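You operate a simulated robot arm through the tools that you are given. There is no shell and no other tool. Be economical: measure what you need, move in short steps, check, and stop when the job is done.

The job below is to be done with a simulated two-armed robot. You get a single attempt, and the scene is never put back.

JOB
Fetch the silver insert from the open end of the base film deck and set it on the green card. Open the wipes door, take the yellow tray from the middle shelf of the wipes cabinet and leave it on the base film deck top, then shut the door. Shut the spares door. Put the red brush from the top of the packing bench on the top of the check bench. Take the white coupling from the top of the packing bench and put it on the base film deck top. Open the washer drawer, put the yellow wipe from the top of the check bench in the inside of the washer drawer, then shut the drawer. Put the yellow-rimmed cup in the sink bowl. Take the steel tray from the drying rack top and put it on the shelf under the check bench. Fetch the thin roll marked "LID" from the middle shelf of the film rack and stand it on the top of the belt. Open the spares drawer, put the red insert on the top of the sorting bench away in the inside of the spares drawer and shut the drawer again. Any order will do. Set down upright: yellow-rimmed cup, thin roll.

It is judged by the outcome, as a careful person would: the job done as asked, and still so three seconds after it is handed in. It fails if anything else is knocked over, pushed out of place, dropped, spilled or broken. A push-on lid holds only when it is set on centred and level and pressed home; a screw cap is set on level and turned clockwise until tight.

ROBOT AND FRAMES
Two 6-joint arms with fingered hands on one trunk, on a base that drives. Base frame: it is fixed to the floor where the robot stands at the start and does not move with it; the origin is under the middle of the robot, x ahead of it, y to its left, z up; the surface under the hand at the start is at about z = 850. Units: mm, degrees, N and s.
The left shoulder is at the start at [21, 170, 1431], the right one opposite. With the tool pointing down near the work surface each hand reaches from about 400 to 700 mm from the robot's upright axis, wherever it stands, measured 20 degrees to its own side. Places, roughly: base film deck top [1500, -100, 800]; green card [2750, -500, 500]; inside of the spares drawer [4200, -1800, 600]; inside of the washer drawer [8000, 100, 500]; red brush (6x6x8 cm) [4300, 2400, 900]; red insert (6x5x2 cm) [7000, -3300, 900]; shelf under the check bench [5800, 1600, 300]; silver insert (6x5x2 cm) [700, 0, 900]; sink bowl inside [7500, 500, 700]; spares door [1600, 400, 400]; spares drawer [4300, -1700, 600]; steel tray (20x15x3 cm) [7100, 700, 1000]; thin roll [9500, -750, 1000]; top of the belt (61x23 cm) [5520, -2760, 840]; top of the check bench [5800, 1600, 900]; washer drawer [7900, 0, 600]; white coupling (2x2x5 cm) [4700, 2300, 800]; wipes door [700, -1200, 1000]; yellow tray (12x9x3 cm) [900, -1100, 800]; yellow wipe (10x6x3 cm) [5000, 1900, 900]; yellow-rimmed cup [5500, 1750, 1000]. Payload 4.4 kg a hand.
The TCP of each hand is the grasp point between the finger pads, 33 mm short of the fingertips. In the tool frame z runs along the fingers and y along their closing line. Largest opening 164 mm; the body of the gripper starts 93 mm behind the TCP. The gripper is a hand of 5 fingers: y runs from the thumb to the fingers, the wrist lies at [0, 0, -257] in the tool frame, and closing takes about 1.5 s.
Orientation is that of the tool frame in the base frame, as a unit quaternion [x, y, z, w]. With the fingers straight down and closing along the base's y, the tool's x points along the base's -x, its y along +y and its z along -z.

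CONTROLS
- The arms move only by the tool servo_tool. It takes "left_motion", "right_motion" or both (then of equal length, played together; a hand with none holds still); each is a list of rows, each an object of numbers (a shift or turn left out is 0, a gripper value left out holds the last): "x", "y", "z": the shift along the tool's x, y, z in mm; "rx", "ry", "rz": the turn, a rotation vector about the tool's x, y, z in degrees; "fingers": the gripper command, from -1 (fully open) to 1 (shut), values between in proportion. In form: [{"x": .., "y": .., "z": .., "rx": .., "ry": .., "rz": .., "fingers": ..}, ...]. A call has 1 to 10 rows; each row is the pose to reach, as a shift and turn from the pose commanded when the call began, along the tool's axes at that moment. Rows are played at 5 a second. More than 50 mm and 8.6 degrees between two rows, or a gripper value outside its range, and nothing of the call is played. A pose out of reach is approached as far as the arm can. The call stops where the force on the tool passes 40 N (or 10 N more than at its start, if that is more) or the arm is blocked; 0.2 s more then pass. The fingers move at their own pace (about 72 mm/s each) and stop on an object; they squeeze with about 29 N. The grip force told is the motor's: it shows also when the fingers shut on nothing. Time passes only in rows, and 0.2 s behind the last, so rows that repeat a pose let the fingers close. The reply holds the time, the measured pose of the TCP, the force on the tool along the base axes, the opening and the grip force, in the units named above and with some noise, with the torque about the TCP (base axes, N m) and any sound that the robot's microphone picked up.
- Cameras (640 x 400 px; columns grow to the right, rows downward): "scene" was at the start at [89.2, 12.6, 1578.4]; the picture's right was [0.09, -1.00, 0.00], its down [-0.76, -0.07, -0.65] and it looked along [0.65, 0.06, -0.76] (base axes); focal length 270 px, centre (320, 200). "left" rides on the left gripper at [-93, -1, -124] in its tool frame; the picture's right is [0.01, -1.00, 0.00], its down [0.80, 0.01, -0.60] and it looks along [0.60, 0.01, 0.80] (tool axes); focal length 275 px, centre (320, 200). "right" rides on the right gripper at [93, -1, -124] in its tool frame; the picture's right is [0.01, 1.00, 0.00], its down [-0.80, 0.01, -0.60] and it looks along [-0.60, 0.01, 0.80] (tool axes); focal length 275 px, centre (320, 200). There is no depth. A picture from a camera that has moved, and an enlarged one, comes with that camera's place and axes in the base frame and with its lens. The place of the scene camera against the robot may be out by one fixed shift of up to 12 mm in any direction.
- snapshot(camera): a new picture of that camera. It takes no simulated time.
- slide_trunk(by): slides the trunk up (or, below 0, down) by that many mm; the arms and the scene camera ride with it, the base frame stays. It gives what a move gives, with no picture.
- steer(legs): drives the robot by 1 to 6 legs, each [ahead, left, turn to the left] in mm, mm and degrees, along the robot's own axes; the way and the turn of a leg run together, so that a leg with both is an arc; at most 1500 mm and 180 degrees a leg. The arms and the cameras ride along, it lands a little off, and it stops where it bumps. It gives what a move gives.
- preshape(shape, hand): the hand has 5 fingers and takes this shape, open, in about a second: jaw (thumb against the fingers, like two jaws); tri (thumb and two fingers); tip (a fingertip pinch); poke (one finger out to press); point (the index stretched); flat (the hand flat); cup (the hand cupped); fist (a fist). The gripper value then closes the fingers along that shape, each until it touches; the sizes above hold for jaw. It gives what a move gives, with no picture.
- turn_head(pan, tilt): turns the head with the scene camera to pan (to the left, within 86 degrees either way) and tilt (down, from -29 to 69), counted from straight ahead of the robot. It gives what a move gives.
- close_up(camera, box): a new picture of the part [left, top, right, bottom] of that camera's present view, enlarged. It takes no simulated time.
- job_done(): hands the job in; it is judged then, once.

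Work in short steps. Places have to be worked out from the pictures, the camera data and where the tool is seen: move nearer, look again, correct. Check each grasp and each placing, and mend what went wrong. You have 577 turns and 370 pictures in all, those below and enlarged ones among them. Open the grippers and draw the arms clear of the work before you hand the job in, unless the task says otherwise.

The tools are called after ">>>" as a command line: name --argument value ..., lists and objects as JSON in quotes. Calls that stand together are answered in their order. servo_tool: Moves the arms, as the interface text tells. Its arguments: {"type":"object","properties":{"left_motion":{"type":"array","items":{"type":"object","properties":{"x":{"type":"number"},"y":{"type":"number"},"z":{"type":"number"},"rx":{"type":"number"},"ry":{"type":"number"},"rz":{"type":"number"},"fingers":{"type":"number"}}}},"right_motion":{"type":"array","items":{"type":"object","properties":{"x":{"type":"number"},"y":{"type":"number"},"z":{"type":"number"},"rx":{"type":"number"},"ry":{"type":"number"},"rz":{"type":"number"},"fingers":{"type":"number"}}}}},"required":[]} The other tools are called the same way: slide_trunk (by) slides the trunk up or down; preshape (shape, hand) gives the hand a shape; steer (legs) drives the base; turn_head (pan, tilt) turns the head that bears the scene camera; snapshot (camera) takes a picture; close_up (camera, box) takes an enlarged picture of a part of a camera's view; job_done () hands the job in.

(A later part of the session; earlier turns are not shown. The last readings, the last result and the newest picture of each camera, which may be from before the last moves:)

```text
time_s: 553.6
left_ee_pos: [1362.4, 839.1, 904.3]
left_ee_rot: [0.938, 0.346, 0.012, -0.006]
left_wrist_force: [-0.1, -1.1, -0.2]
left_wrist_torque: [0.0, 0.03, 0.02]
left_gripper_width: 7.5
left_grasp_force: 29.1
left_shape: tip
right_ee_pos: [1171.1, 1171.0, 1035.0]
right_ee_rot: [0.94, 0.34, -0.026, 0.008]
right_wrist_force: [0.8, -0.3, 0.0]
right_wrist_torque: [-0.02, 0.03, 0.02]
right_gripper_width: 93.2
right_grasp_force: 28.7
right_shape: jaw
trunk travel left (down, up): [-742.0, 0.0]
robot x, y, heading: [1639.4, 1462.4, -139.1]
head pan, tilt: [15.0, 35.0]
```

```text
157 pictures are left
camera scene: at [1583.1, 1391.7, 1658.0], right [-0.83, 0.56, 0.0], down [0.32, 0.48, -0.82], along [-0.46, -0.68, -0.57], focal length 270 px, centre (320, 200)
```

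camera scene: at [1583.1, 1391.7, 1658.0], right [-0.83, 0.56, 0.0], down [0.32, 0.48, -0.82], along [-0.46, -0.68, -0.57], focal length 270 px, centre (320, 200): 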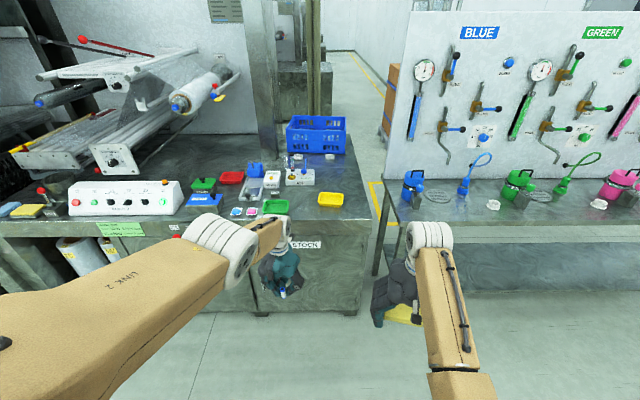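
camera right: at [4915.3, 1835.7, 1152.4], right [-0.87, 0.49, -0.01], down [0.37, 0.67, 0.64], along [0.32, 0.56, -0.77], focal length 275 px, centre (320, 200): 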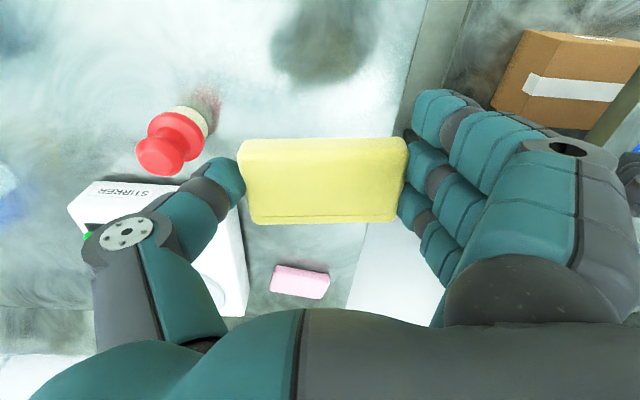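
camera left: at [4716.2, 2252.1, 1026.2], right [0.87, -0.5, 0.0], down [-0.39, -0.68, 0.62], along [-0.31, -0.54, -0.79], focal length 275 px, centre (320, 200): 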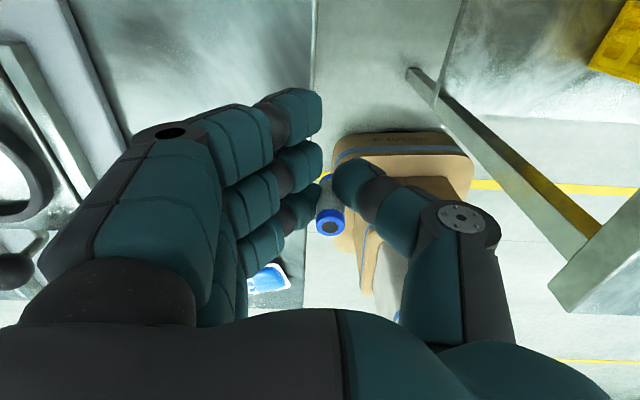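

I approach the gap between the green and yellow trays on the deck.

>>> steer --legs '[[436, 54, 0]]'

>>> snapshot --camera "left"

>>> snapshot --camera "scene"

```text
time_s: 556.3
left_ee_pos: [1079.9, 497.5, 903.1]
left_ee_rot: [0.934, 0.357, 0.012, -0.005]
left_wrist_force: [-0.6, 0.8, -0.6]
left_wrist_torque: [0.01, 0.0, 0.01]
left_gripper_width: 7.6
left_grasp_force: 29.3
left_shape: tip
right_ee_pos: [882.3, 824.7, 1032.8]
right_ee_rot: [0.936, 0.351, -0.027, 0.008]
right_wrist_force: [0.7, 0.2, -0.3]
right_wrist_torque: [0.06, 0.01, 0.02]
right_gripper_width: 93.1
right_grasp_force: 28.7
right_shape: jaw
trunk travel left (down, up): [-742.0, 0.0]
robot x, y, heading: [1344.6, 1128.4, -137.8]
head pan, tilt: [15.0, 35.0]
```

```text
156 pictures are left
camera left: at [1008.7, 433.1, 1025.6], right [-0.66, 0.75, 0.0], down [0.59, 0.51, 0.62], along [0.47, 0.41, -0.78], focal length 275 px, centre (320, 200)
```

left: 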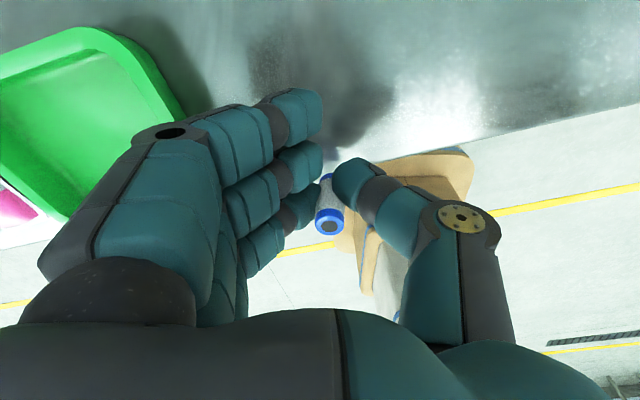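

```text
155 pictures are left
camera scene: at [1289.4, 1054.7, 1658.0], right [-0.84, 0.54, 0.0], down [0.31, 0.48, -0.82], along [-0.44, -0.69, -0.57], focal length 270 px, centre (320, 200)
```

scene: 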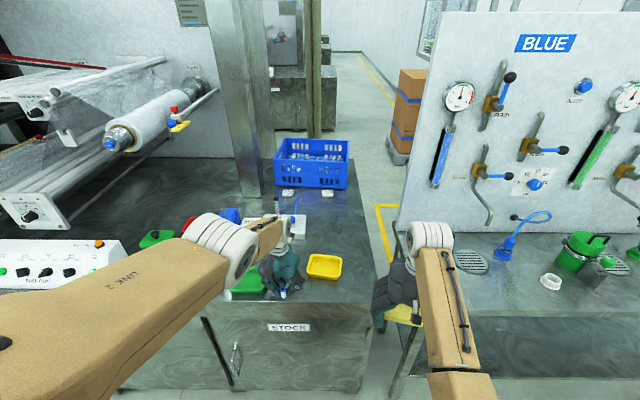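

Another 86 mm in.

>>> steer --legs '[[86, 8, 0]]'

>>> slide_trunk --by -40

>>> snapshot --camera "left"

```text
time_s: 557.4
left_ee_pos: [1023.0, 431.8, 902.2]
left_ee_rot: [0.934, 0.358, 0.013, -0.006]
left_wrist_force: [-0.2, -0.1, -0.9]
left_wrist_torque: [0.0, -0.05, -0.01]
left_gripper_width: 7.4
left_grasp_force: 28.9
left_shape: tip
right_ee_pos: [824.3, 760.0, 1033.6]
right_ee_rot: [0.936, 0.352, -0.027, 0.007]
right_wrist_force: [0.0, -0.5, -0.4]
right_wrist_torque: [0.04, -0.02, 0.02]
right_gripper_width: 93.3
right_grasp_force: 29.4
right_shape: jaw
trunk travel left (down, up): [-742.0, 0.0]
robot x, y, heading: [1283.6, 1068.6, -137.8]
head pan, tilt: [15.0, 35.0]
```

```text
time_s: 558.0
left_ee_pos: [1021.2, 428.9, 884.7]
left_ee_rot: [0.933, 0.358, 0.008, -0.003]
left_wrist_force: [5.7, 6.5, 19.8]
left_wrist_torque: [-0.22, 0.13, 0.02]
left_gripper_width: 8.6
left_grasp_force: 28.9
left_shape: tip
right_ee_pos: [825.5, 761.4, 1006.9]
right_ee_rot: [0.936, 0.352, -0.028, 0.008]
right_wrist_force: [-0.2, -0.6, -0.2]
right_wrist_torque: [0.04, 0.02, -0.01]
right_gripper_width: 93.2
right_grasp_force: 29.3
right_shape: jaw
trunk travel left (down, up): [-715.0, 27.0]
robot x, y, heading: [1283.8, 1067.7, -138.1]
head pan, tilt: [15.0, 35.0]
stopped: the force on the tool passed its limit at 57 N (the readings are from after the stop); the commanded pose is now the measured one
```

```text
154 pictures are left
camera left: at [949.0, 366.2, 1007.6], right [-0.66, 0.75, 0.0], down [0.59, 0.52, 0.62], along [0.46, 0.41, -0.79], focal length 275 px, centre (320, 200)
```

left: 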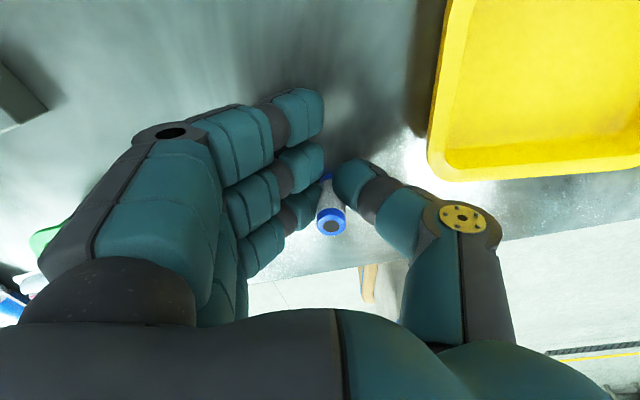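

It all fits if the packing bench is about 820 high: the coupling's bottom is 36 below the TCP, so it now stands on the deck. I relieve the pressure slightly and release.

>>> servo_tool --left_motion '[{"z": -2}, {"z": -2, "fingers": 0.8}, {"z": -2, "fingers": 0.65}, {"z": -2, "fingers": 0.5}, {"z": -2, "fingers": 0.5}]'

>>> snapshot --camera "left"

```text
time_s: 559.2
left_ee_pos: [1020.4, 428.2, 885.5]
left_ee_rot: [0.934, 0.357, 0.009, -0.003]
left_wrist_force: [-1.8, 0.1, 10.5]
left_wrist_torque: [-0.4, 0.3, -0.17]
left_gripper_width: 39.4
left_grasp_force: 0.1
left_shape: tip
right_ee_pos: [825.5, 761.7, 1006.1]
right_ee_rot: [0.936, 0.351, -0.026, 0.008]
right_wrist_force: [-0.4, -0.3, 0.1]
right_wrist_torque: [-0.01, -0.03, -0.03]
right_gripper_width: 93.2
right_grasp_force: 29.2
right_shape: jaw
trunk travel left (down, up): [-715.0, 27.0]
robot x, y, heading: [1287.6, 1069.1, -137.7]
head pan, tilt: [15.0, 35.0]
```

```text
153 pictures are left
camera left: at [948.7, 365.3, 1007.8], right [-0.66, 0.75, 0.0], down [0.59, 0.52, 0.62], along [0.46, 0.41, -0.79], focal length 275 px, centre (320, 200)
```

left: 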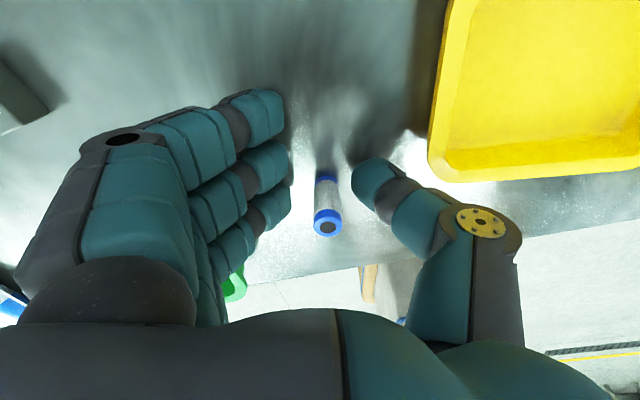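

The coupling stands on its own. I rise 10 mm and back straight out, so it passes out between the open fingers.

>>> slide_trunk --by 20

>>> steer --legs '[[-200, 0, 0]]'

>>> close_up --camera "scene" --box '[180, 150, 420, 300]'

```text
time_s: 559.9
left_ee_pos: [1022.6, 428.5, 903.3]
left_ee_rot: [0.934, 0.357, 0.011, -0.004]
left_wrist_force: [0.3, -0.2, 0.8]
left_wrist_torque: [-0.01, 0.02, -0.01]
left_gripper_width: 40.6
left_grasp_force: 0.0
left_shape: tip
right_ee_pos: [824.5, 760.4, 1027.6]
right_ee_rot: [0.935, 0.352, -0.026, 0.008]
right_wrist_force: [0.0, 0.2, 0.0]
right_wrist_torque: [0.02, -0.03, 0.02]
right_gripper_width: 93.4
right_grasp_force: 28.6
right_shape: jaw
trunk travel left (down, up): [-735.0, 7.0]
robot x, y, heading: [1287.3, 1063.1, -137.9]
head pan, tilt: [15.0, 35.0]
```

```text
time_s: 561.5
left_ee_pos: [1173.6, 565.2, 904.1]
left_ee_rot: [0.934, 0.357, 0.01, -0.004]
left_wrist_force: [-0.1, 0.0, 0.3]
left_wrist_torque: [-0.03, -0.01, 0.02]
left_gripper_width: 40.4
left_grasp_force: 0.1
left_shape: tip
right_ee_pos: [976.2, 897.0, 1028.0]
right_ee_rot: [0.935, 0.352, -0.028, 0.008]
right_wrist_force: [0.8, -0.1, 0.0]
right_wrist_torque: [-0.02, 0.03, 0.02]
right_gripper_width: 93.2
right_grasp_force: 29.2
right_shape: jaw
trunk travel left (down, up): [-735.0, 7.0]
robot x, y, heading: [1435.8, 1207.1, -137.6]
head pan, tilt: [15.0, 35.0]
```

```text
2.67 times, centred on (300, 225) of scene
camera zoom: at [1382.4, 1128.6, 1651.4], right [-0.84, 0.54, 0.0], down [0.31, 0.48, -0.82], along [-0.44, -0.69, -0.57], focal length 721 px, centre (373, 133)
```

zoom: 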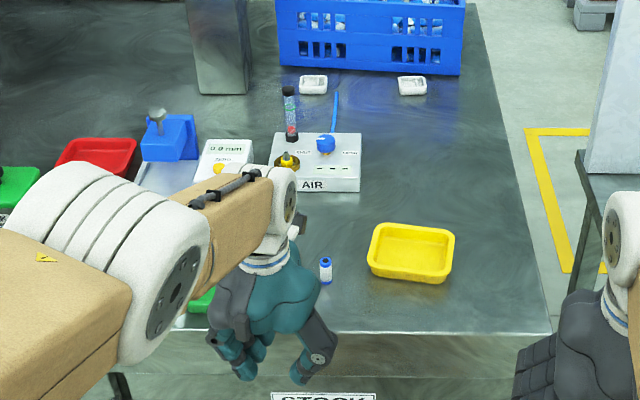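

The coupling stands on the deck beside the tray. Next, the check bench for the cup: back off, turn round, and travel sideways along the aisle.

>>> steer --legs '[[-600, 0, 0], [0, 0, -162.4], [0, -1450, 0], [0, -1450, 0], [300, -300, 0]]'

>>> turn_head --pan 5 --tilt 30

>>> snapshot --camera "scene"

```text
time_s: 587.2
left_ee_pos: [4838.4, 1022.4, 904.2]
left_ee_rot: [-0.502, 0.865, -0.006, -0.011]
left_wrist_force: [0.2, 0.7, -0.3]
left_wrist_torque: [-0.03, 0.01, 0.0]
left_gripper_width: 40.7
left_grasp_force: 0.0
left_shape: tip
right_ee_pos: [5129.7, 768.4, 1027.3]
right_ee_rot: [-0.497, 0.867, 0.012, 0.025]
right_wrist_force: [0.7, 0.0, -0.4]
right_wrist_torque: [0.0, 0.01, -0.02]
right_gripper_width: 92.9
right_grasp_force: 28.6
right_shape: jaw
trunk travel left (down, up): [-735.0, 7.0]
robot x, y, heading: [4786.5, 334.8, 60.7]
head pan, tilt: [15.0, 35.0]
```

```text
time_s: 587.9
left_ee_pos: [4837.3, 1022.6, 904.6]
left_ee_rot: [-0.502, 0.865, -0.005, -0.01]
left_wrist_force: [0.2, -0.1, -0.7]
left_wrist_torque: [-0.03, -0.01, -0.02]
left_gripper_width: 40.7
left_grasp_force: 0.0
left_shape: tip
right_ee_pos: [5128.9, 768.4, 1027.1]
right_ee_rot: [-0.497, 0.868, 0.012, 0.026]
right_wrist_force: [0.1, 0.1, 0.1]
right_wrist_torque: [0.02, 0.01, 0.01]
right_gripper_width: 93.6
right_grasp_force: 28.8
right_shape: jaw
trunk travel left (down, up): [-735.0, 7.0]
robot x, y, heading: [4784.5, 333.9, 60.5]
head pan, tilt: [5.0, 30.0]
```

```text
151 pictures are left
camera scene: at [4830.8, 430.5, 1659.1], right [0.91, -0.41, 0.0], down [-0.21, -0.46, -0.87], along [0.36, 0.79, -0.5], focal length 270 px, centre (320, 200)
```

scene: 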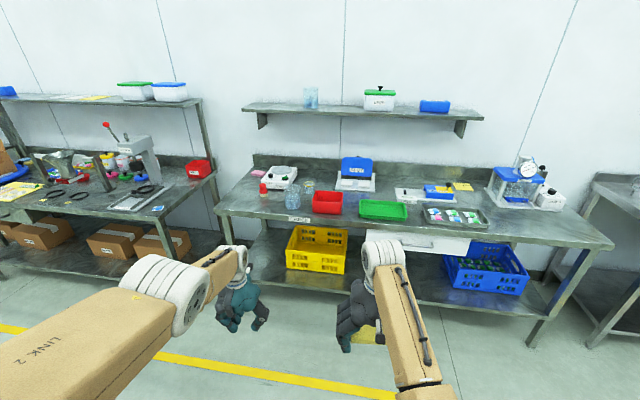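

>>> close_up --camera "scene" --box '[230, 150, 370, 230]'

```text
4.57 times, centred on (300, 190) of scene
camera zoom: at [4830.8, 430.5, 1659.1], right [0.91, -0.41, 0.0], down [-0.21, -0.46, -0.87], along [0.36, 0.79, -0.5], focal length 1236 px, centre (411, 246)
```

zoom: 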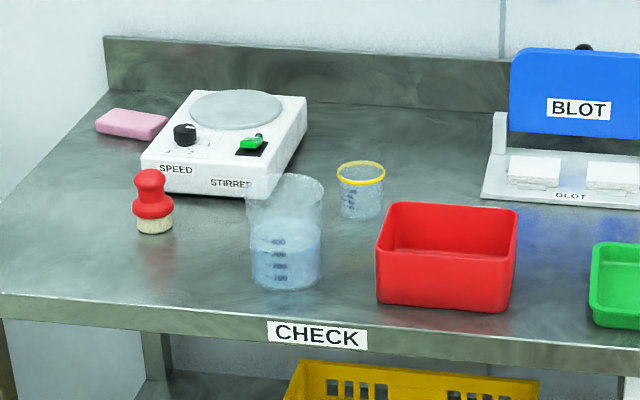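

The cup is at about (5385, 1809), behind the jug. I set the left hand to "jaw", raise it above jug height, and drive up.

>>> preshape --hand "left" --shape "jaw"

>>> servo_tool --left_motion '[{"z": -40, "fingers": -0.35}, {"z": -80}, {"z": -120}, {"z": -150}, {"z": -150}]'

>>> slide_trunk --by 7

```text
time_s: 588.8
left_ee_pos: [4838.3, 1023.1, 904.2]
left_ee_rot: [-0.501, 0.865, -0.005, -0.01]
left_wrist_force: [-1.5, -0.7, 0.0]
left_wrist_torque: [-0.01, -0.01, -0.01]
left_gripper_width: 163.5
left_grasp_force: 0.1
left_shape: jaw
right_ee_pos: [5129.1, 768.3, 1027.1]
right_ee_rot: [-0.496, 0.868, 0.013, 0.025]
right_wrist_force: [0.4, 0.7, 0.7]
right_wrist_torque: [0.02, 0.01, 0.01]
right_gripper_width: 93.3
right_grasp_force: 29.2
right_shape: jaw
trunk travel left (down, up): [-735.0, 7.0]
robot x, y, heading: [4785.6, 334.1, 60.7]
head pan, tilt: [5.0, 30.0]
```

```text
time_s: 590.0
left_ee_pos: [4861.8, 1076.1, 1039.4]
left_ee_rot: [-0.502, 0.865, -0.006, -0.012]
left_wrist_force: [-0.2, 0.3, -0.7]
left_wrist_torque: [0.05, -0.01, 0.01]
left_gripper_width: 111.6
left_grasp_force: 0.1
left_shape: jaw
left hand out of reach, approached as far as the arm can: row 1, 2, 3, 4, 5
right_ee_pos: [5129.6, 768.7, 1026.6]
right_ee_rot: [-0.496, 0.868, 0.013, 0.025]
right_wrist_force: [0.9, 0.0, -0.6]
right_wrist_torque: [-0.01, -0.03, 0.02]
right_gripper_width: 93.1
right_grasp_force: 29.0
right_shape: jaw
trunk travel left (down, up): [-735.0, 7.0]
robot x, y, heading: [4787.1, 332.2, 60.7]
head pan, tilt: [5.0, 30.0]
```

```text
time_s: 590.6
left_ee_pos: [4862.6, 1073.1, 1043.0]
left_ee_rot: [-0.502, 0.865, -0.007, -0.011]
left_wrist_force: [0.2, -0.4, -0.9]
left_wrist_torque: [0.01, 0.02, 0.0]
left_gripper_width: 111.6
left_grasp_force: 0.1
left_shape: jaw
right_ee_pos: [5128.8, 768.6, 1033.5]
right_ee_rot: [-0.497, 0.867, 0.013, 0.026]
right_wrist_force: [0.3, 0.2, -0.2]
right_wrist_torque: [0.02, -0.03, 0.01]
right_gripper_width: 93.3
right_grasp_force: 28.9
right_shape: jaw
trunk travel left (down, up): [-742.0, 0.0]
robot x, y, heading: [4787.2, 331.6, 60.7]
head pan, tilt: [5.0, 30.0]
```

>>> steer --legs '[[760, -96, 0]]'

>>> snapshot --camera "left"

>>> turn_head --pan 5 --tilt 45

>>> snapshot --camera "scene"

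```text
time_s: 594.8
left_ee_pos: [5318.4, 1714.0, 1043.4]
left_ee_rot: [-0.506, 0.863, -0.006, -0.011]
left_wrist_force: [0.6, 0.5, -0.9]
left_wrist_torque: [0.0, -0.02, 0.02]
left_gripper_width: 111.3
left_grasp_force: 0.0
left_shape: jaw
right_ee_pos: [5590.1, 1411.6, 1033.4]
right_ee_rot: [-0.502, 0.864, 0.013, 0.026]
right_wrist_force: [0.3, -0.7, 0.5]
right_wrist_torque: [0.01, -0.01, -0.02]
right_gripper_width: 93.3
right_grasp_force: 29.1
right_shape: jaw
trunk travel left (down, up): [-742.0, 0.0]
robot x, y, heading: [5254.6, 977.9, 61.2]
head pan, tilt: [5.0, 30.0]
```

```text
149 pictures are left
camera left: at [5366.0, 1797.8, 1165.3], right [0.87, -0.5, 0.0], down [-0.39, -0.68, 0.62], along [-0.31, -0.54, -0.78], focal length 275 px, centre (320, 200)
```

left: 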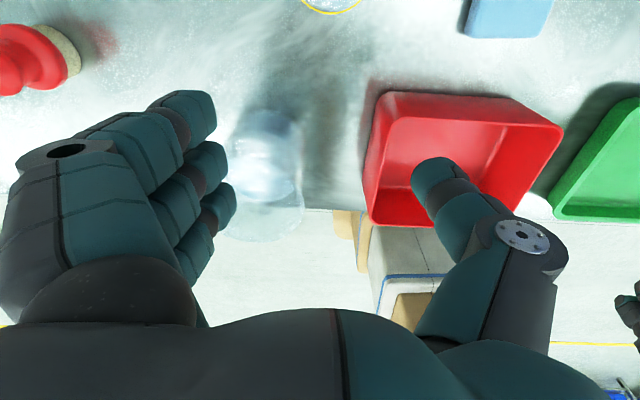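

```text
time_s: 595.6
left_ee_pos: [5318.4, 1713.6, 1043.1]
left_ee_rot: [-0.506, 0.863, -0.006, -0.011]
left_wrist_force: [-0.3, -0.2, -0.3]
left_wrist_torque: [0.01, 0.03, 0.0]
left_gripper_width: 111.5
left_grasp_force: 0.0
left_shape: jaw
right_ee_pos: [5588.9, 1412.3, 1033.6]
right_ee_rot: [-0.501, 0.865, 0.013, 0.025]
right_wrist_force: [-0.3, 0.0, -0.1]
right_wrist_torque: [0.0, -0.03, -0.02]
right_gripper_width: 93.3
right_grasp_force: 28.9
right_shape: jaw
trunk travel left (down, up): [-742.0, 0.0]
robot x, y, heading: [5254.4, 971.0, 61.2]
head pan, tilt: [5.0, 45.0]
```

```text
148 pictures are left
camera scene: at [5291.6, 1062.7, 1643.3], right [0.92, -0.4, 0.0], down [-0.28, -0.65, -0.71], along [0.29, 0.65, -0.71], focal length 270 px, centre (320, 200)
```

scene: 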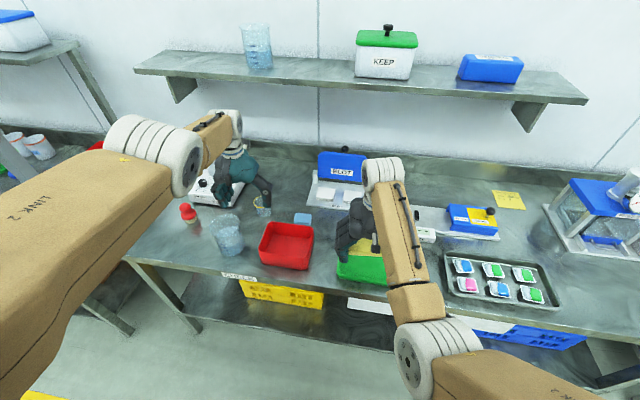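

A shelf (front b≈4232, z≈1354) overhangs the cup, so I must go in lower, and round the jug: shift right 130, lower the left arm 60, then forward.

>>> steer --legs '[[0, -130, 0]]'

>>> servo_tool --left_motion '[{"z": 30}, {"z": 60}, {"z": 60}]'

>>> steer --legs '[[90, 0, 0]]'

>>> snapshot --camera "left"

```text
time_s: 596.9
left_ee_pos: [5432.5, 1650.2, 1042.4]
left_ee_rot: [-0.507, 0.862, -0.007, -0.011]
left_wrist_force: [1.1, -0.6, 0.2]
left_wrist_torque: [0.06, -0.01, -0.02]
left_gripper_width: 111.5
left_grasp_force: 0.0
left_shape: jaw
right_ee_pos: [5703.4, 1350.8, 1033.6]
right_ee_rot: [-0.501, 0.865, 0.013, 0.025]
right_wrist_force: [0.2, -0.1, 0.4]
right_wrist_torque: [0.0, 0.03, 0.0]
right_gripper_width: 93.3
right_grasp_force: 28.9
right_shape: jaw
trunk travel left (down, up): [-742.0, 0.0]
robot x, y, heading: [5370.8, 911.3, 61.3]
head pan, tilt: [5.0, 45.0]
```

```text
time_s: 597.7
left_ee_pos: [5422.0, 1637.5, 989.0]
left_ee_rot: [-0.507, 0.862, -0.007, -0.01]
left_wrist_force: [0.8, 0.0, -0.8]
left_wrist_torque: [-0.04, -0.03, 0.01]
left_gripper_width: 111.3
left_grasp_force: 0.0
left_shape: jaw
left hand out of reach, approached as far as the arm can: row 1, 2, 3
right_ee_pos: [5702.4, 1350.5, 1033.5]
right_ee_rot: [-0.502, 0.865, 0.012, 0.026]
right_wrist_force: [0.3, 0.1, -0.5]
right_wrist_torque: [0.02, 0.01, 0.01]
right_gripper_width: 93.2
right_grasp_force: 28.5
right_shape: jaw
trunk travel left (down, up): [-742.0, 0.0]
robot x, y, heading: [5365.5, 911.3, 61.1]
head pan, tilt: [5.0, 45.0]
```

```text
time_s: 598.8
left_ee_pos: [5466.0, 1719.4, 988.4]
left_ee_rot: [-0.507, 0.862, -0.006, -0.013]
left_wrist_force: [0.6, 1.1, -0.9]
left_wrist_torque: [-0.01, 0.0, -0.03]
left_gripper_width: 111.5
left_grasp_force: 0.1
left_shape: jaw
right_ee_pos: [5746.9, 1432.5, 1033.1]
right_ee_rot: [-0.503, 0.864, 0.012, 0.025]
right_wrist_force: [-0.2, 0.2, -0.9]
right_wrist_torque: [-0.03, 0.05, 0.04]
right_gripper_width: 92.9
right_grasp_force: 28.8
right_shape: jaw
trunk travel left (down, up): [-742.0, 0.0]
robot x, y, heading: [5412.0, 993.9, 61.4]
head pan, tilt: [5.0, 45.0]
```

```text
147 pictures are left
camera left: at [5512.7, 1802.2, 1111.1], right [0.87, -0.49, 0.0], down [-0.39, -0.68, 0.62], along [-0.31, -0.54, -0.78], focal length 275 px, centre (320, 200)
```

left: 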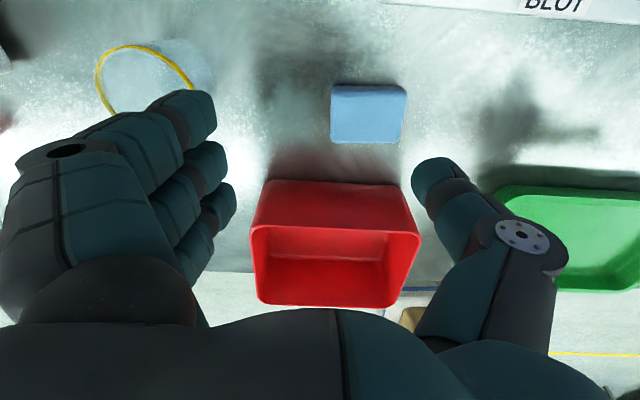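

The cup is seen at (5386, 1812). I move left over it (tips stay above its rim).

>>> steer --legs '[[32, 113, 0]]'

>>> snapshot --camera "left"

```text
time_s: 600.0
left_ee_pos: [5380.0, 1801.9, 990.5]
left_ee_rot: [-0.507, 0.862, -0.007, -0.011]
left_wrist_force: [-0.2, 0.3, 0.9]
left_wrist_torque: [-0.01, -0.01, -0.01]
left_gripper_width: 111.5
left_grasp_force: 0.1
left_shape: jaw
right_ee_pos: [5661.2, 1514.5, 1034.8]
right_ee_rot: [-0.502, 0.864, 0.012, 0.026]
right_wrist_force: [0.1, -0.5, 0.6]
right_wrist_torque: [-0.01, -0.04, 0.02]
right_gripper_width: 93.1
right_grasp_force: 28.8
right_shape: jaw
trunk travel left (down, up): [-742.0, 0.0]
robot x, y, heading: [5328.2, 1076.3, 61.3]
head pan, tilt: [5.0, 45.0]
```

```text
146 pictures are left
camera left: at [5427.4, 1884.7, 1112.0], right [0.87, -0.5, 0.0], down [-0.39, -0.68, 0.62], along [-0.31, -0.54, -0.78], focal length 275 px, centre (320, 200)
```

left: 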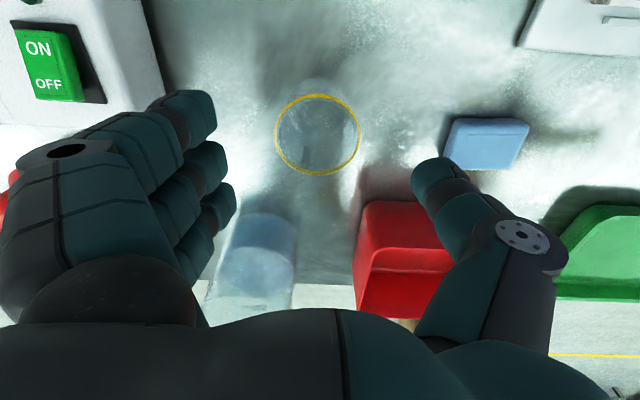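

Centred over the cup. I lower the left arm.

>>> servo_tool --left_motion '[{"z": 30}, {"z": 60}, {"z": 88}, {"z": 88}]'

>>> snapshot --camera "left"

```text
time_s: 601.0
left_ee_pos: [5366.3, 1774.6, 925.3]
left_ee_rot: [-0.506, 0.862, -0.007, -0.011]
left_wrist_force: [0.0, 0.5, -0.4]
left_wrist_torque: [-0.02, 0.0, 0.01]
left_gripper_width: 111.4
left_grasp_force: 0.0
left_shape: jaw
left hand out of reach, approached as far as the arm can: row 1, 2, 3, 4
right_ee_pos: [5661.3, 1515.0, 1032.9]
right_ee_rot: [-0.501, 0.865, 0.012, 0.025]
right_wrist_force: [0.5, 0.3, -0.6]
right_wrist_torque: [-0.01, -0.01, 0.02]
right_gripper_width: 93.4
right_grasp_force: 28.3
right_shape: jaw
trunk travel left (down, up): [-742.0, 0.0]
robot x, y, heading: [5324.6, 1071.7, 61.3]
head pan, tilt: [5.0, 45.0]
```

```text
145 pictures are left
camera left: at [5412.7, 1858.2, 1047.2], right [0.87, -0.5, 0.0], down [-0.39, -0.68, 0.62], along [-0.31, -0.54, -0.78], focal length 275 px, centre (320, 200)
```

left: 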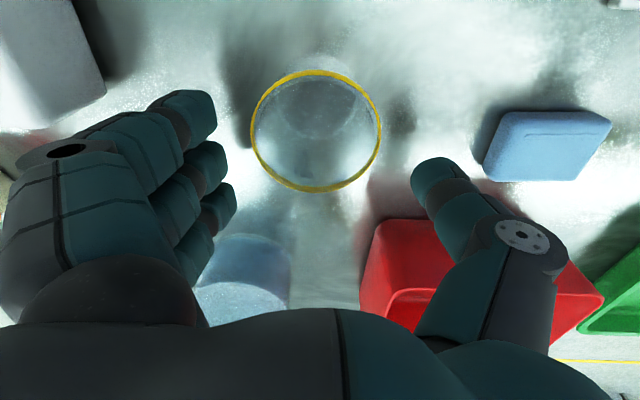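

Reach pulled it back 30 mm. I lower the right hand a bit (to stay under the shelf), drive forward 45, and lower the left.

>>> servo_tool --right_motion '[{"z": 25}, {"z": 50}]'

>>> steer --legs '[[46, 0, 0]]'

>>> servo_tool --left_motion '[{"z": 14}, {"z": 27}, {"z": 27}]'

>>> snapshot --camera "left"

```text
time_s: 601.6
left_ee_pos: [5365.0, 1774.1, 924.7]
left_ee_rot: [-0.507, 0.862, -0.007, -0.01]
left_wrist_force: [-0.7, 0.3, 0.6]
left_wrist_torque: [0.0, 0.04, 0.01]
left_gripper_width: 111.2
left_grasp_force: 0.2
left_shape: jaw
right_ee_pos: [5664.8, 1518.9, 985.3]
right_ee_rot: [-0.502, 0.865, 0.012, 0.024]
right_wrist_force: [0.7, -0.1, 0.9]
right_wrist_torque: [0.01, 0.01, 0.0]
right_gripper_width: 93.4
right_grasp_force: 28.8
right_shape: jaw
trunk travel left (down, up): [-742.0, 0.0]
robot x, y, heading: [5327.2, 1074.4, 61.4]
head pan, tilt: [5.0, 45.0]
```

```text
time_s: 602.5
left_ee_pos: [5386.8, 1816.2, 923.8]
left_ee_rot: [-0.505, 0.863, -0.007, -0.012]
left_wrist_force: [0.9, 0.4, -0.5]
left_wrist_torque: [-0.04, 0.04, -0.02]
left_gripper_width: 111.4
left_grasp_force: 0.1
left_shape: jaw
right_ee_pos: [5688.0, 1558.2, 984.8]
right_ee_rot: [-0.502, 0.865, 0.012, 0.025]
right_wrist_force: [-0.1, 0.0, -0.1]
right_wrist_torque: [-0.06, 0.06, -0.01]
right_gripper_width: 93.1
right_grasp_force: 28.8
right_shape: jaw
trunk travel left (down, up): [-742.0, 0.0]
robot x, y, heading: [5347.0, 1112.2, 61.4]
head pan, tilt: [5.0, 45.0]
```

```text
time_s: 603.3
left_ee_pos: [5380.3, 1804.3, 904.4]
left_ee_rot: [-0.505, 0.863, -0.007, -0.011]
left_wrist_force: [-0.2, 0.6, 0.2]
left_wrist_torque: [0.06, -0.02, -0.01]
left_gripper_width: 111.1
left_grasp_force: 0.1
left_shape: jaw
left hand out of reach, approached as far as the arm can: row 1, 2, 3
right_ee_pos: [5685.8, 1556.2, 984.8]
right_ee_rot: [-0.501, 0.865, 0.012, 0.026]
right_wrist_force: [-1.1, -0.8, -0.3]
right_wrist_torque: [0.05, -0.01, 0.03]
right_gripper_width: 93.2
right_grasp_force: 28.6
right_shape: jaw
trunk travel left (down, up): [-742.0, 0.0]
robot x, y, heading: [5347.2, 1115.6, 61.2]
head pan, tilt: [5.0, 45.0]
```

```text
144 pictures are left
camera left: at [5427.4, 1887.6, 1026.6], right [0.87, -0.5, 0.0], down [-0.39, -0.68, 0.62], along [-0.31, -0.54, -0.79], focal length 275 px, centre (320, 200)
```

left: 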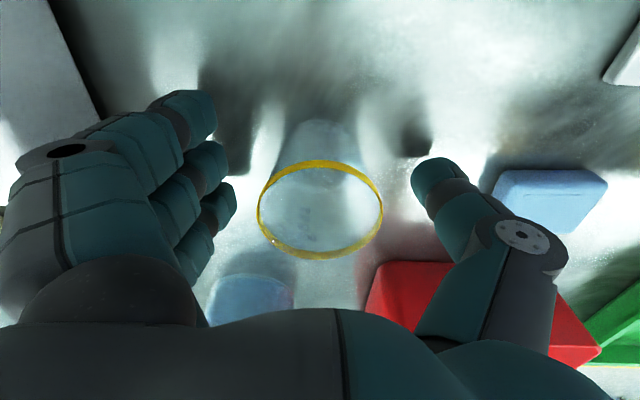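

The cup is between the fingers. I close gradually.

>>> servo_tool --left_motion '[{"fingers": 0}, {"fingers": 0.15}, {"fingers": 0.3}, {"fingers": 0.5}, {"fingers": 0.5}]'

>>> snapshot --camera "left"

```text
time_s: 604.5
left_ee_pos: [5380.7, 1805.4, 904.0]
left_ee_rot: [-0.507, 0.862, -0.006, -0.011]
left_wrist_force: [0.1, -0.2, 0.5]
left_wrist_torque: [-0.01, 0.01, 0.0]
left_gripper_width: 47.8
left_grasp_force: 5.0
left_shape: jaw
right_ee_pos: [5686.1, 1557.2, 984.6]
right_ee_rot: [-0.501, 0.865, 0.013, 0.025]
right_wrist_force: [0.7, -0.6, 0.2]
right_wrist_torque: [-0.01, 0.0, 0.0]
right_gripper_width: 93.3
right_grasp_force: 28.9
right_shape: jaw
trunk travel left (down, up): [-742.0, 0.0]
robot x, y, heading: [5346.9, 1118.6, 61.1]
head pan, tilt: [5.0, 45.0]
```

```text
143 pictures are left
camera left: at [5427.4, 1888.6, 1026.2], right [0.87, -0.5, 0.0], down [-0.39, -0.68, 0.62], along [-0.31, -0.54, -0.78], focal length 275 px, centre (320, 200)
```

left: 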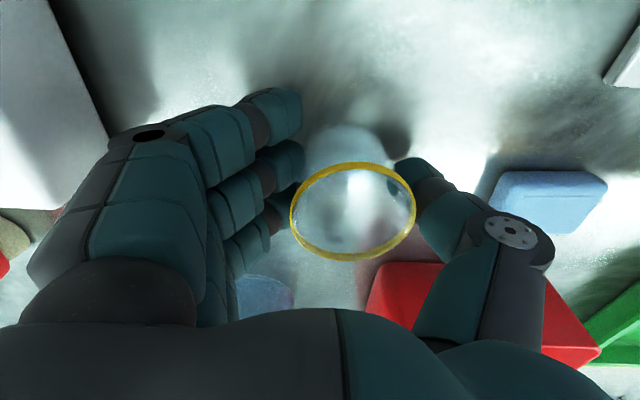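

Gripped lightly; I tighten a bit and lift.

>>> servo_tool --left_motion '[{"fingers": 0.7}, {"fingers": 0.8}, {"fingers": 0.8}, {"fingers": 0.8, "z": -15}, {"fingers": 0.8, "z": -40}, {"fingers": 0.8, "z": -70}]'

>>> snapshot --camera "left"

```text
time_s: 605.9
left_ee_pos: [5380.5, 1804.1, 974.5]
left_ee_rot: [-0.506, 0.862, -0.008, -0.012]
left_wrist_force: [-0.1, 0.6, -0.8]
left_wrist_torque: [0.0, -0.03, 0.0]
left_gripper_width: 47.4
left_grasp_force: 28.8
left_shape: jaw
right_ee_pos: [5686.5, 1556.2, 984.9]
right_ee_rot: [-0.502, 0.864, 0.012, 0.025]
right_wrist_force: [0.3, -0.1, 0.1]
right_wrist_torque: [-0.02, -0.02, 0.0]
right_gripper_width: 93.6
right_grasp_force: 29.6
right_shape: jaw
trunk travel left (down, up): [-742.0, 0.0]
robot x, y, heading: [5349.8, 1117.9, 61.4]
head pan, tilt: [5.0, 45.0]
```

```text
142 pictures are left
camera left: at [5427.8, 1887.8, 1096.6], right [0.87, -0.5, 0.0], down [-0.39, -0.68, 0.62], along [-0.31, -0.54, -0.78], focal length 275 px, centre (320, 200)
```

left: 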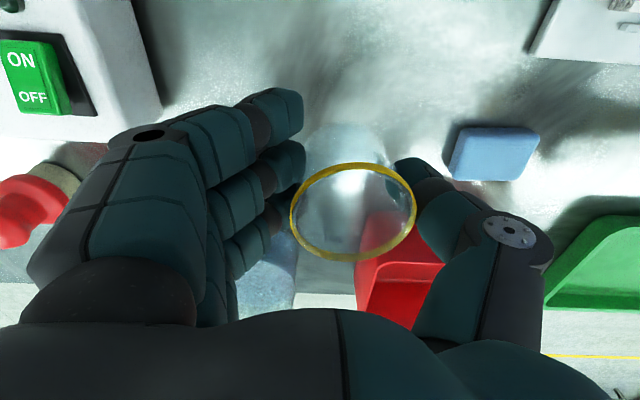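

The cup is lifted. I raise 25 more, then exit by the same route: right, then back.

>>> servo_tool --left_motion '[{"z": -25}, {"z": -28}]'

>>> steer --legs '[[0, -130, 0], [-350, 0, 0], [-500, 0, 0]]'

>>> snapshot --camera "scene"

```text
time_s: 606.5
left_ee_pos: [5380.7, 1806.6, 1002.7]
left_ee_rot: [-0.506, 0.862, -0.007, -0.011]
left_wrist_force: [0.4, -0.1, -0.6]
left_wrist_torque: [-0.05, -0.01, 0.03]
left_gripper_width: 47.3
left_grasp_force: 29.3
left_shape: jaw
right_ee_pos: [5685.9, 1556.9, 985.0]
right_ee_rot: [-0.501, 0.865, 0.013, 0.025]
right_wrist_force: [0.5, 0.7, -1.1]
right_wrist_torque: [-0.02, -0.02, -0.02]
right_gripper_width: 93.2
right_grasp_force: 30.0
right_shape: jaw
trunk travel left (down, up): [-742.0, 0.0]
robot x, y, heading: [5352.6, 1116.7, 61.5]
head pan, tilt: [5.0, 45.0]
```

```text
time_s: 612.2
left_ee_pos: [5091.1, 1002.8, 1002.2]
left_ee_rot: [-0.499, 0.866, -0.007, -0.012]
left_wrist_force: [0.0, 0.4, 0.3]
left_wrist_torque: [0.01, 0.0, 0.0]
left_gripper_width: 47.3
left_grasp_force: 29.1
left_shape: jaw
right_ee_pos: [5393.6, 747.0, 984.3]
right_ee_rot: [-0.494, 0.869, 0.012, 0.025]
right_wrist_force: [0.4, 0.0, -1.1]
right_wrist_torque: [0.0, -0.02, 0.0]
right_gripper_width: 93.3
right_grasp_force: 28.4
right_shape: jaw
trunk travel left (down, up): [-742.0, 0.0]
robot x, y, heading: [5046.3, 306.4, 60.3]
head pan, tilt: [5.0, 45.0]
```

```text
141 pictures are left
camera scene: at [5086.8, 399.4, 1643.3], right [0.91, -0.42, 0.0], down [-0.29, -0.64, -0.71], along [0.29, 0.64, -0.71], focal length 270 px, centre (320, 200)
```

scene: 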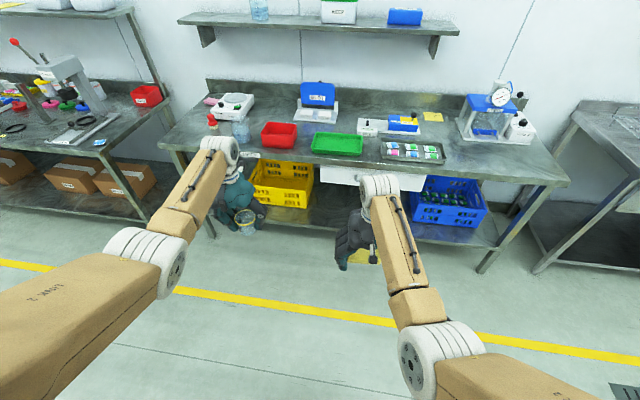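

Everything is in order behind. I drive along to the sink.

>>> steer --legs '[[0, -1150, 0], [0, -1100, 0]]'

>>> turn_head --pan 10 --tilt 35

>>> snapshot --camera "scene"

```text
time_s: 623.2
left_ee_pos: [7030.0, -117.1, 1002.8]
left_ee_rot: [-0.483, 0.875, -0.006, -0.011]
left_wrist_force: [-0.6, 0.7, -0.3]
left_wrist_torque: [0.01, 0.02, 0.01]
left_gripper_width: 47.1
left_grasp_force: 29.0
left_shape: jaw
right_ee_pos: [7322.0, -382.5, 984.9]
right_ee_rot: [-0.477, 0.878, 0.012, 0.025]
right_wrist_force: [-0.1, -0.5, 0.2]
right_wrist_torque: [-0.01, 0.01, 0.01]
right_gripper_width: 93.2
right_grasp_force: 29.5
right_shape: jaw
trunk travel left (down, up): [-742.0, 0.0]
robot x, y, heading: [6957.9, -807.1, 58.4]
head pan, tilt: [5.0, 45.0]
```

```text
time_s: 623.9
left_ee_pos: [7029.2, -116.6, 1001.8]
left_ee_rot: [-0.483, 0.876, -0.007, -0.012]
left_wrist_force: [1.2, -0.8, -0.5]
left_wrist_torque: [0.0, -0.02, -0.03]
left_gripper_width: 47.1
left_grasp_force: 29.1
left_shape: jaw
right_ee_pos: [7322.5, -381.9, 985.2]
right_ee_rot: [-0.478, 0.878, 0.012, 0.025]
right_wrist_force: [-0.2, 0.5, 0.1]
right_wrist_torque: [0.0, 0.0, 0.01]
right_gripper_width: 93.0
right_grasp_force: 28.8
right_shape: jaw
trunk travel left (down, up): [-742.0, 0.0]
robot x, y, heading: [6957.7, -807.3, 58.2]
head pan, tilt: [10.0, 35.0]
```

```text
140 pictures are left
camera scene: at [6998.3, -709.5, 1658.0], right [0.93, -0.37, 0.0], down [-0.21, -0.53, -0.82], along [0.3, 0.76, -0.57], focal length 270 px, centre (320, 200)
```

scene: 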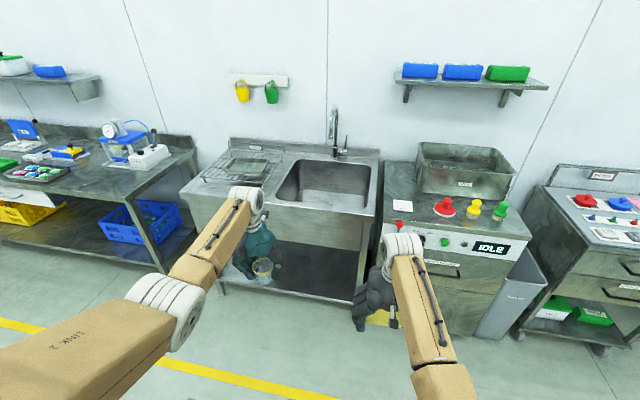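

The sink, drying rack with the steel tray, and washer are in view. I swing the right arm aside, then turn so the left hand leads toward the bowl.

>>> servo_tool --right_motion '[{"x": 10, "y": -44}, {"x": 22, "y": -88}, {"x": 36, "y": -132}, {"x": 54, "y": -174}, {"x": 74, "y": -216}, {"x": 96, "y": -258}, {"x": 120, "y": -298}, {"x": 146, "y": -338}, {"x": 172, "y": -376}, {"x": 198, "y": -414}]'

>>> steer --legs '[[0, 0, -28]]'

```text
time_s: 626.1
left_ee_pos: [7030.6, -118.1, 1003.5]
left_ee_rot: [-0.484, 0.875, -0.006, -0.011]
left_wrist_force: [-0.1, 0.4, 0.4]
left_wrist_torque: [0.02, 0.02, 0.01]
left_gripper_width: 47.4
left_grasp_force: 29.3
left_shape: jaw
right_ee_pos: [7560.7, -774.6, 975.6]
right_ee_rot: [-0.478, 0.878, 0.013, 0.026]
right_wrist_force: [-0.6, -0.2, -0.2]
right_wrist_torque: [0.04, 0.02, 0.02]
right_gripper_width: 93.2
right_grasp_force: 29.5
right_shape: jaw
trunk travel left (down, up): [-742.0, 0.0]
robot x, y, heading: [6961.4, -804.5, 58.3]
head pan, tilt: [10.0, 35.0]
```

```text
time_s: 627.9
left_ee_pos: [7354.2, -236.5, 1002.7]
left_ee_rot: [-0.25, 0.968, -0.004, -0.013]
left_wrist_force: [0.0, -0.1, 0.7]
left_wrist_torque: [-0.01, -0.03, -0.04]
left_gripper_width: 47.3
left_grasp_force: 28.7
left_shape: jaw
right_ee_pos: [7501.0, -1068.4, 974.3]
right_ee_rot: [-0.244, 0.969, 0.005, 0.028]
right_wrist_force: [0.6, 0.1, -0.8]
right_wrist_torque: [0.04, 0.0, 0.0]
right_gripper_width: 93.1
right_grasp_force: 29.6
right_shape: jaw
trunk travel left (down, up): [-742.0, 0.0]
robot x, y, heading: [6959.8, -808.6, 29.5]
head pan, tilt: [10.0, 35.0]
```

>>> steer --legs '[[430, 495, 0]]'

>>> snapshot --camera "left"

>>> turn_head --pan 30 --tilt 45

>>> snapshot --camera "scene"

```text
time_s: 631.5
left_ee_pos: [7501.3, 384.0, 1001.8]
left_ee_rot: [-0.24, 0.971, -0.003, -0.013]
left_wrist_force: [0.0, 0.0, 0.0]
left_wrist_torque: [-0.01, 0.01, 0.03]
left_gripper_width: 46.8
left_grasp_force: 29.5
left_shape: jaw
right_ee_pos: [7633.7, -449.8, 975.7]
right_ee_rot: [-0.235, 0.972, 0.005, 0.028]
right_wrist_force: [0.2, 0.0, 0.4]
right_wrist_torque: [0.03, -0.02, 0.0]
right_gripper_width: 93.1
right_grasp_force: 29.3
right_shape: jaw
trunk travel left (down, up): [-742.0, 0.0]
robot x, y, heading: [7094.9, -177.2, 28.2]
head pan, tilt: [10.0, 35.0]
```

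```text
139 pictures are left
camera left: at [7586.4, 428.0, 1124.5], right [0.46, -0.89, 0.0], down [-0.7, -0.36, 0.62], along [-0.55, -0.28, -0.78], focal length 275 px, centre (320, 200)
```

left: 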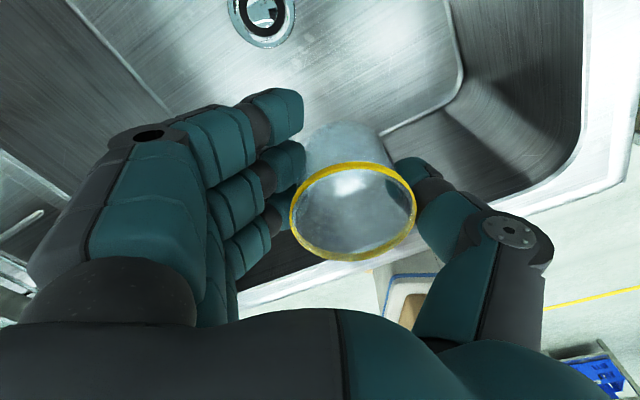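

```text
time_s: 632.3
left_ee_pos: [7500.8, 382.8, 1003.4]
left_ee_rot: [-0.24, 0.971, -0.003, -0.012]
left_wrist_force: [-0.5, 0.3, -0.3]
left_wrist_torque: [0.04, 0.01, -0.01]
left_gripper_width: 47.4
left_grasp_force: 28.5
left_shape: jaw
right_ee_pos: [7633.8, -449.5, 976.0]
right_ee_rot: [-0.235, 0.972, 0.005, 0.027]
right_wrist_force: [1.0, 0.3, 0.4]
right_wrist_torque: [0.02, 0.01, 0.03]
right_gripper_width: 93.1
right_grasp_force: 29.5
right_shape: jaw
trunk travel left (down, up): [-742.0, 0.0]
robot x, y, heading: [7093.3, -174.9, 28.4]
head pan, tilt: [30.0, 45.0]
```

```text
138 pictures are left
camera scene: at [7149.5, -99.1, 1643.3], right [0.85, -0.53, 0.0], down [-0.37, -0.6, -0.71], along [0.37, 0.6, -0.71], focal length 270 px, centre (320, 200)
```

scene: 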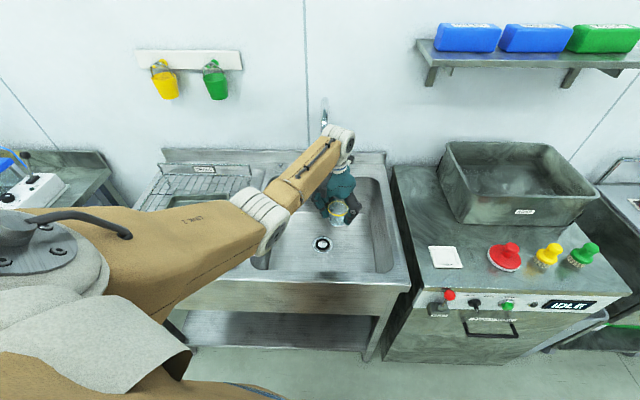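

The cup is over open bowl floor beside the drain. I lower the trunk in steps.

>>> slide_trunk --by -200

>>> snapshot --camera "left"

```text
time_s: 634.5
left_ee_pos: [7501.0, 383.3, 803.1]
left_ee_rot: [-0.242, 0.97, -0.003, -0.013]
left_wrist_force: [0.3, -0.3, 0.6]
left_wrist_torque: [-0.03, 0.03, 0.01]
left_gripper_width: 47.3
left_grasp_force: 28.9
left_shape: jaw
right_ee_pos: [7634.0, -450.1, 774.9]
right_ee_rot: [-0.235, 0.972, 0.005, 0.027]
right_wrist_force: [0.0, 0.2, -0.5]
right_wrist_torque: [0.01, 0.03, 0.02]
right_gripper_width: 93.2
right_grasp_force: 29.4
right_shape: jaw
trunk travel left (down, up): [-542.0, 200.0]
robot x, y, heading: [7097.9, -180.9, 28.1]
head pan, tilt: [30.0, 45.0]
```

```text
137 pictures are left
camera left: at [7586.2, 427.6, 925.1], right [0.46, -0.89, 0.0], down [-0.7, -0.36, 0.62], along [-0.55, -0.28, -0.78], focal length 275 px, centre (320, 200)
```

left: 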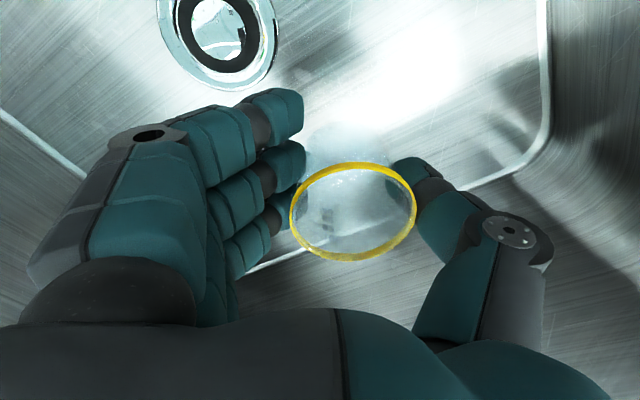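

>>> slide_trunk --by -45

>>> slide_trunk --by -15

>>> snapshot --camera "left"

```text
time_s: 635.4
left_ee_pos: [7501.9, 384.1, 757.6]
left_ee_rot: [-0.241, 0.97, -0.003, -0.013]
left_wrist_force: [0.4, 0.1, -0.2]
left_wrist_torque: [0.03, -0.02, 0.03]
left_gripper_width: 47.6
left_grasp_force: 28.7
left_shape: jaw
right_ee_pos: [7634.2, -448.6, 730.3]
right_ee_rot: [-0.236, 0.971, 0.006, 0.028]
right_wrist_force: [0.8, 0.5, 0.1]
right_wrist_torque: [0.0, 0.0, -0.04]
right_gripper_width: 92.8
right_grasp_force: 28.6
right_shape: jaw
trunk travel left (down, up): [-497.0, 245.0]
robot x, y, heading: [7092.3, -174.7, 28.2]
head pan, tilt: [30.0, 45.0]
```

```text
time_s: 636.0
left_ee_pos: [7501.1, 384.3, 743.8]
left_ee_rot: [-0.241, 0.97, -0.004, -0.013]
left_wrist_force: [-0.2, -0.3, -0.6]
left_wrist_torque: [0.05, 0.0, -0.02]
left_gripper_width: 47.2
left_grasp_force: 29.1
left_shape: jaw
right_ee_pos: [7633.2, -449.0, 714.3]
right_ee_rot: [-0.235, 0.972, 0.005, 0.027]
right_wrist_force: [0.5, 1.5, -0.4]
right_wrist_torque: [-0.03, -0.03, -0.02]
right_gripper_width: 93.2
right_grasp_force: 28.7
right_shape: jaw
trunk travel left (down, up): [-482.0, 260.0]
robot x, y, heading: [7100.8, -178.2, 28.1]
head pan, tilt: [30.0, 45.0]
```

```text
136 pictures are left
camera left: at [7586.1, 427.6, 865.1], right [0.46, -0.89, 0.0], down [-0.7, -0.36, 0.62], along [-0.55, -0.28, -0.78], focal length 275 px, centre (320, 200)
```

left: 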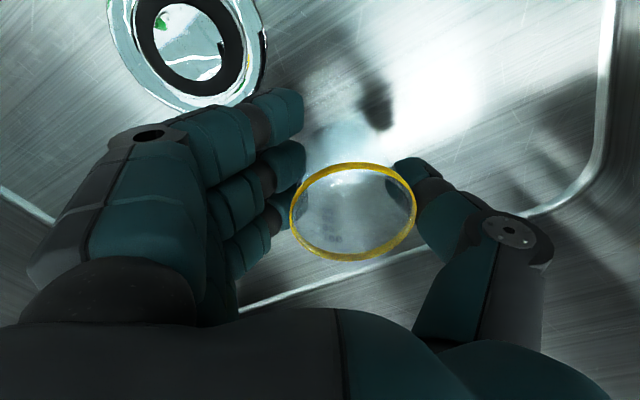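

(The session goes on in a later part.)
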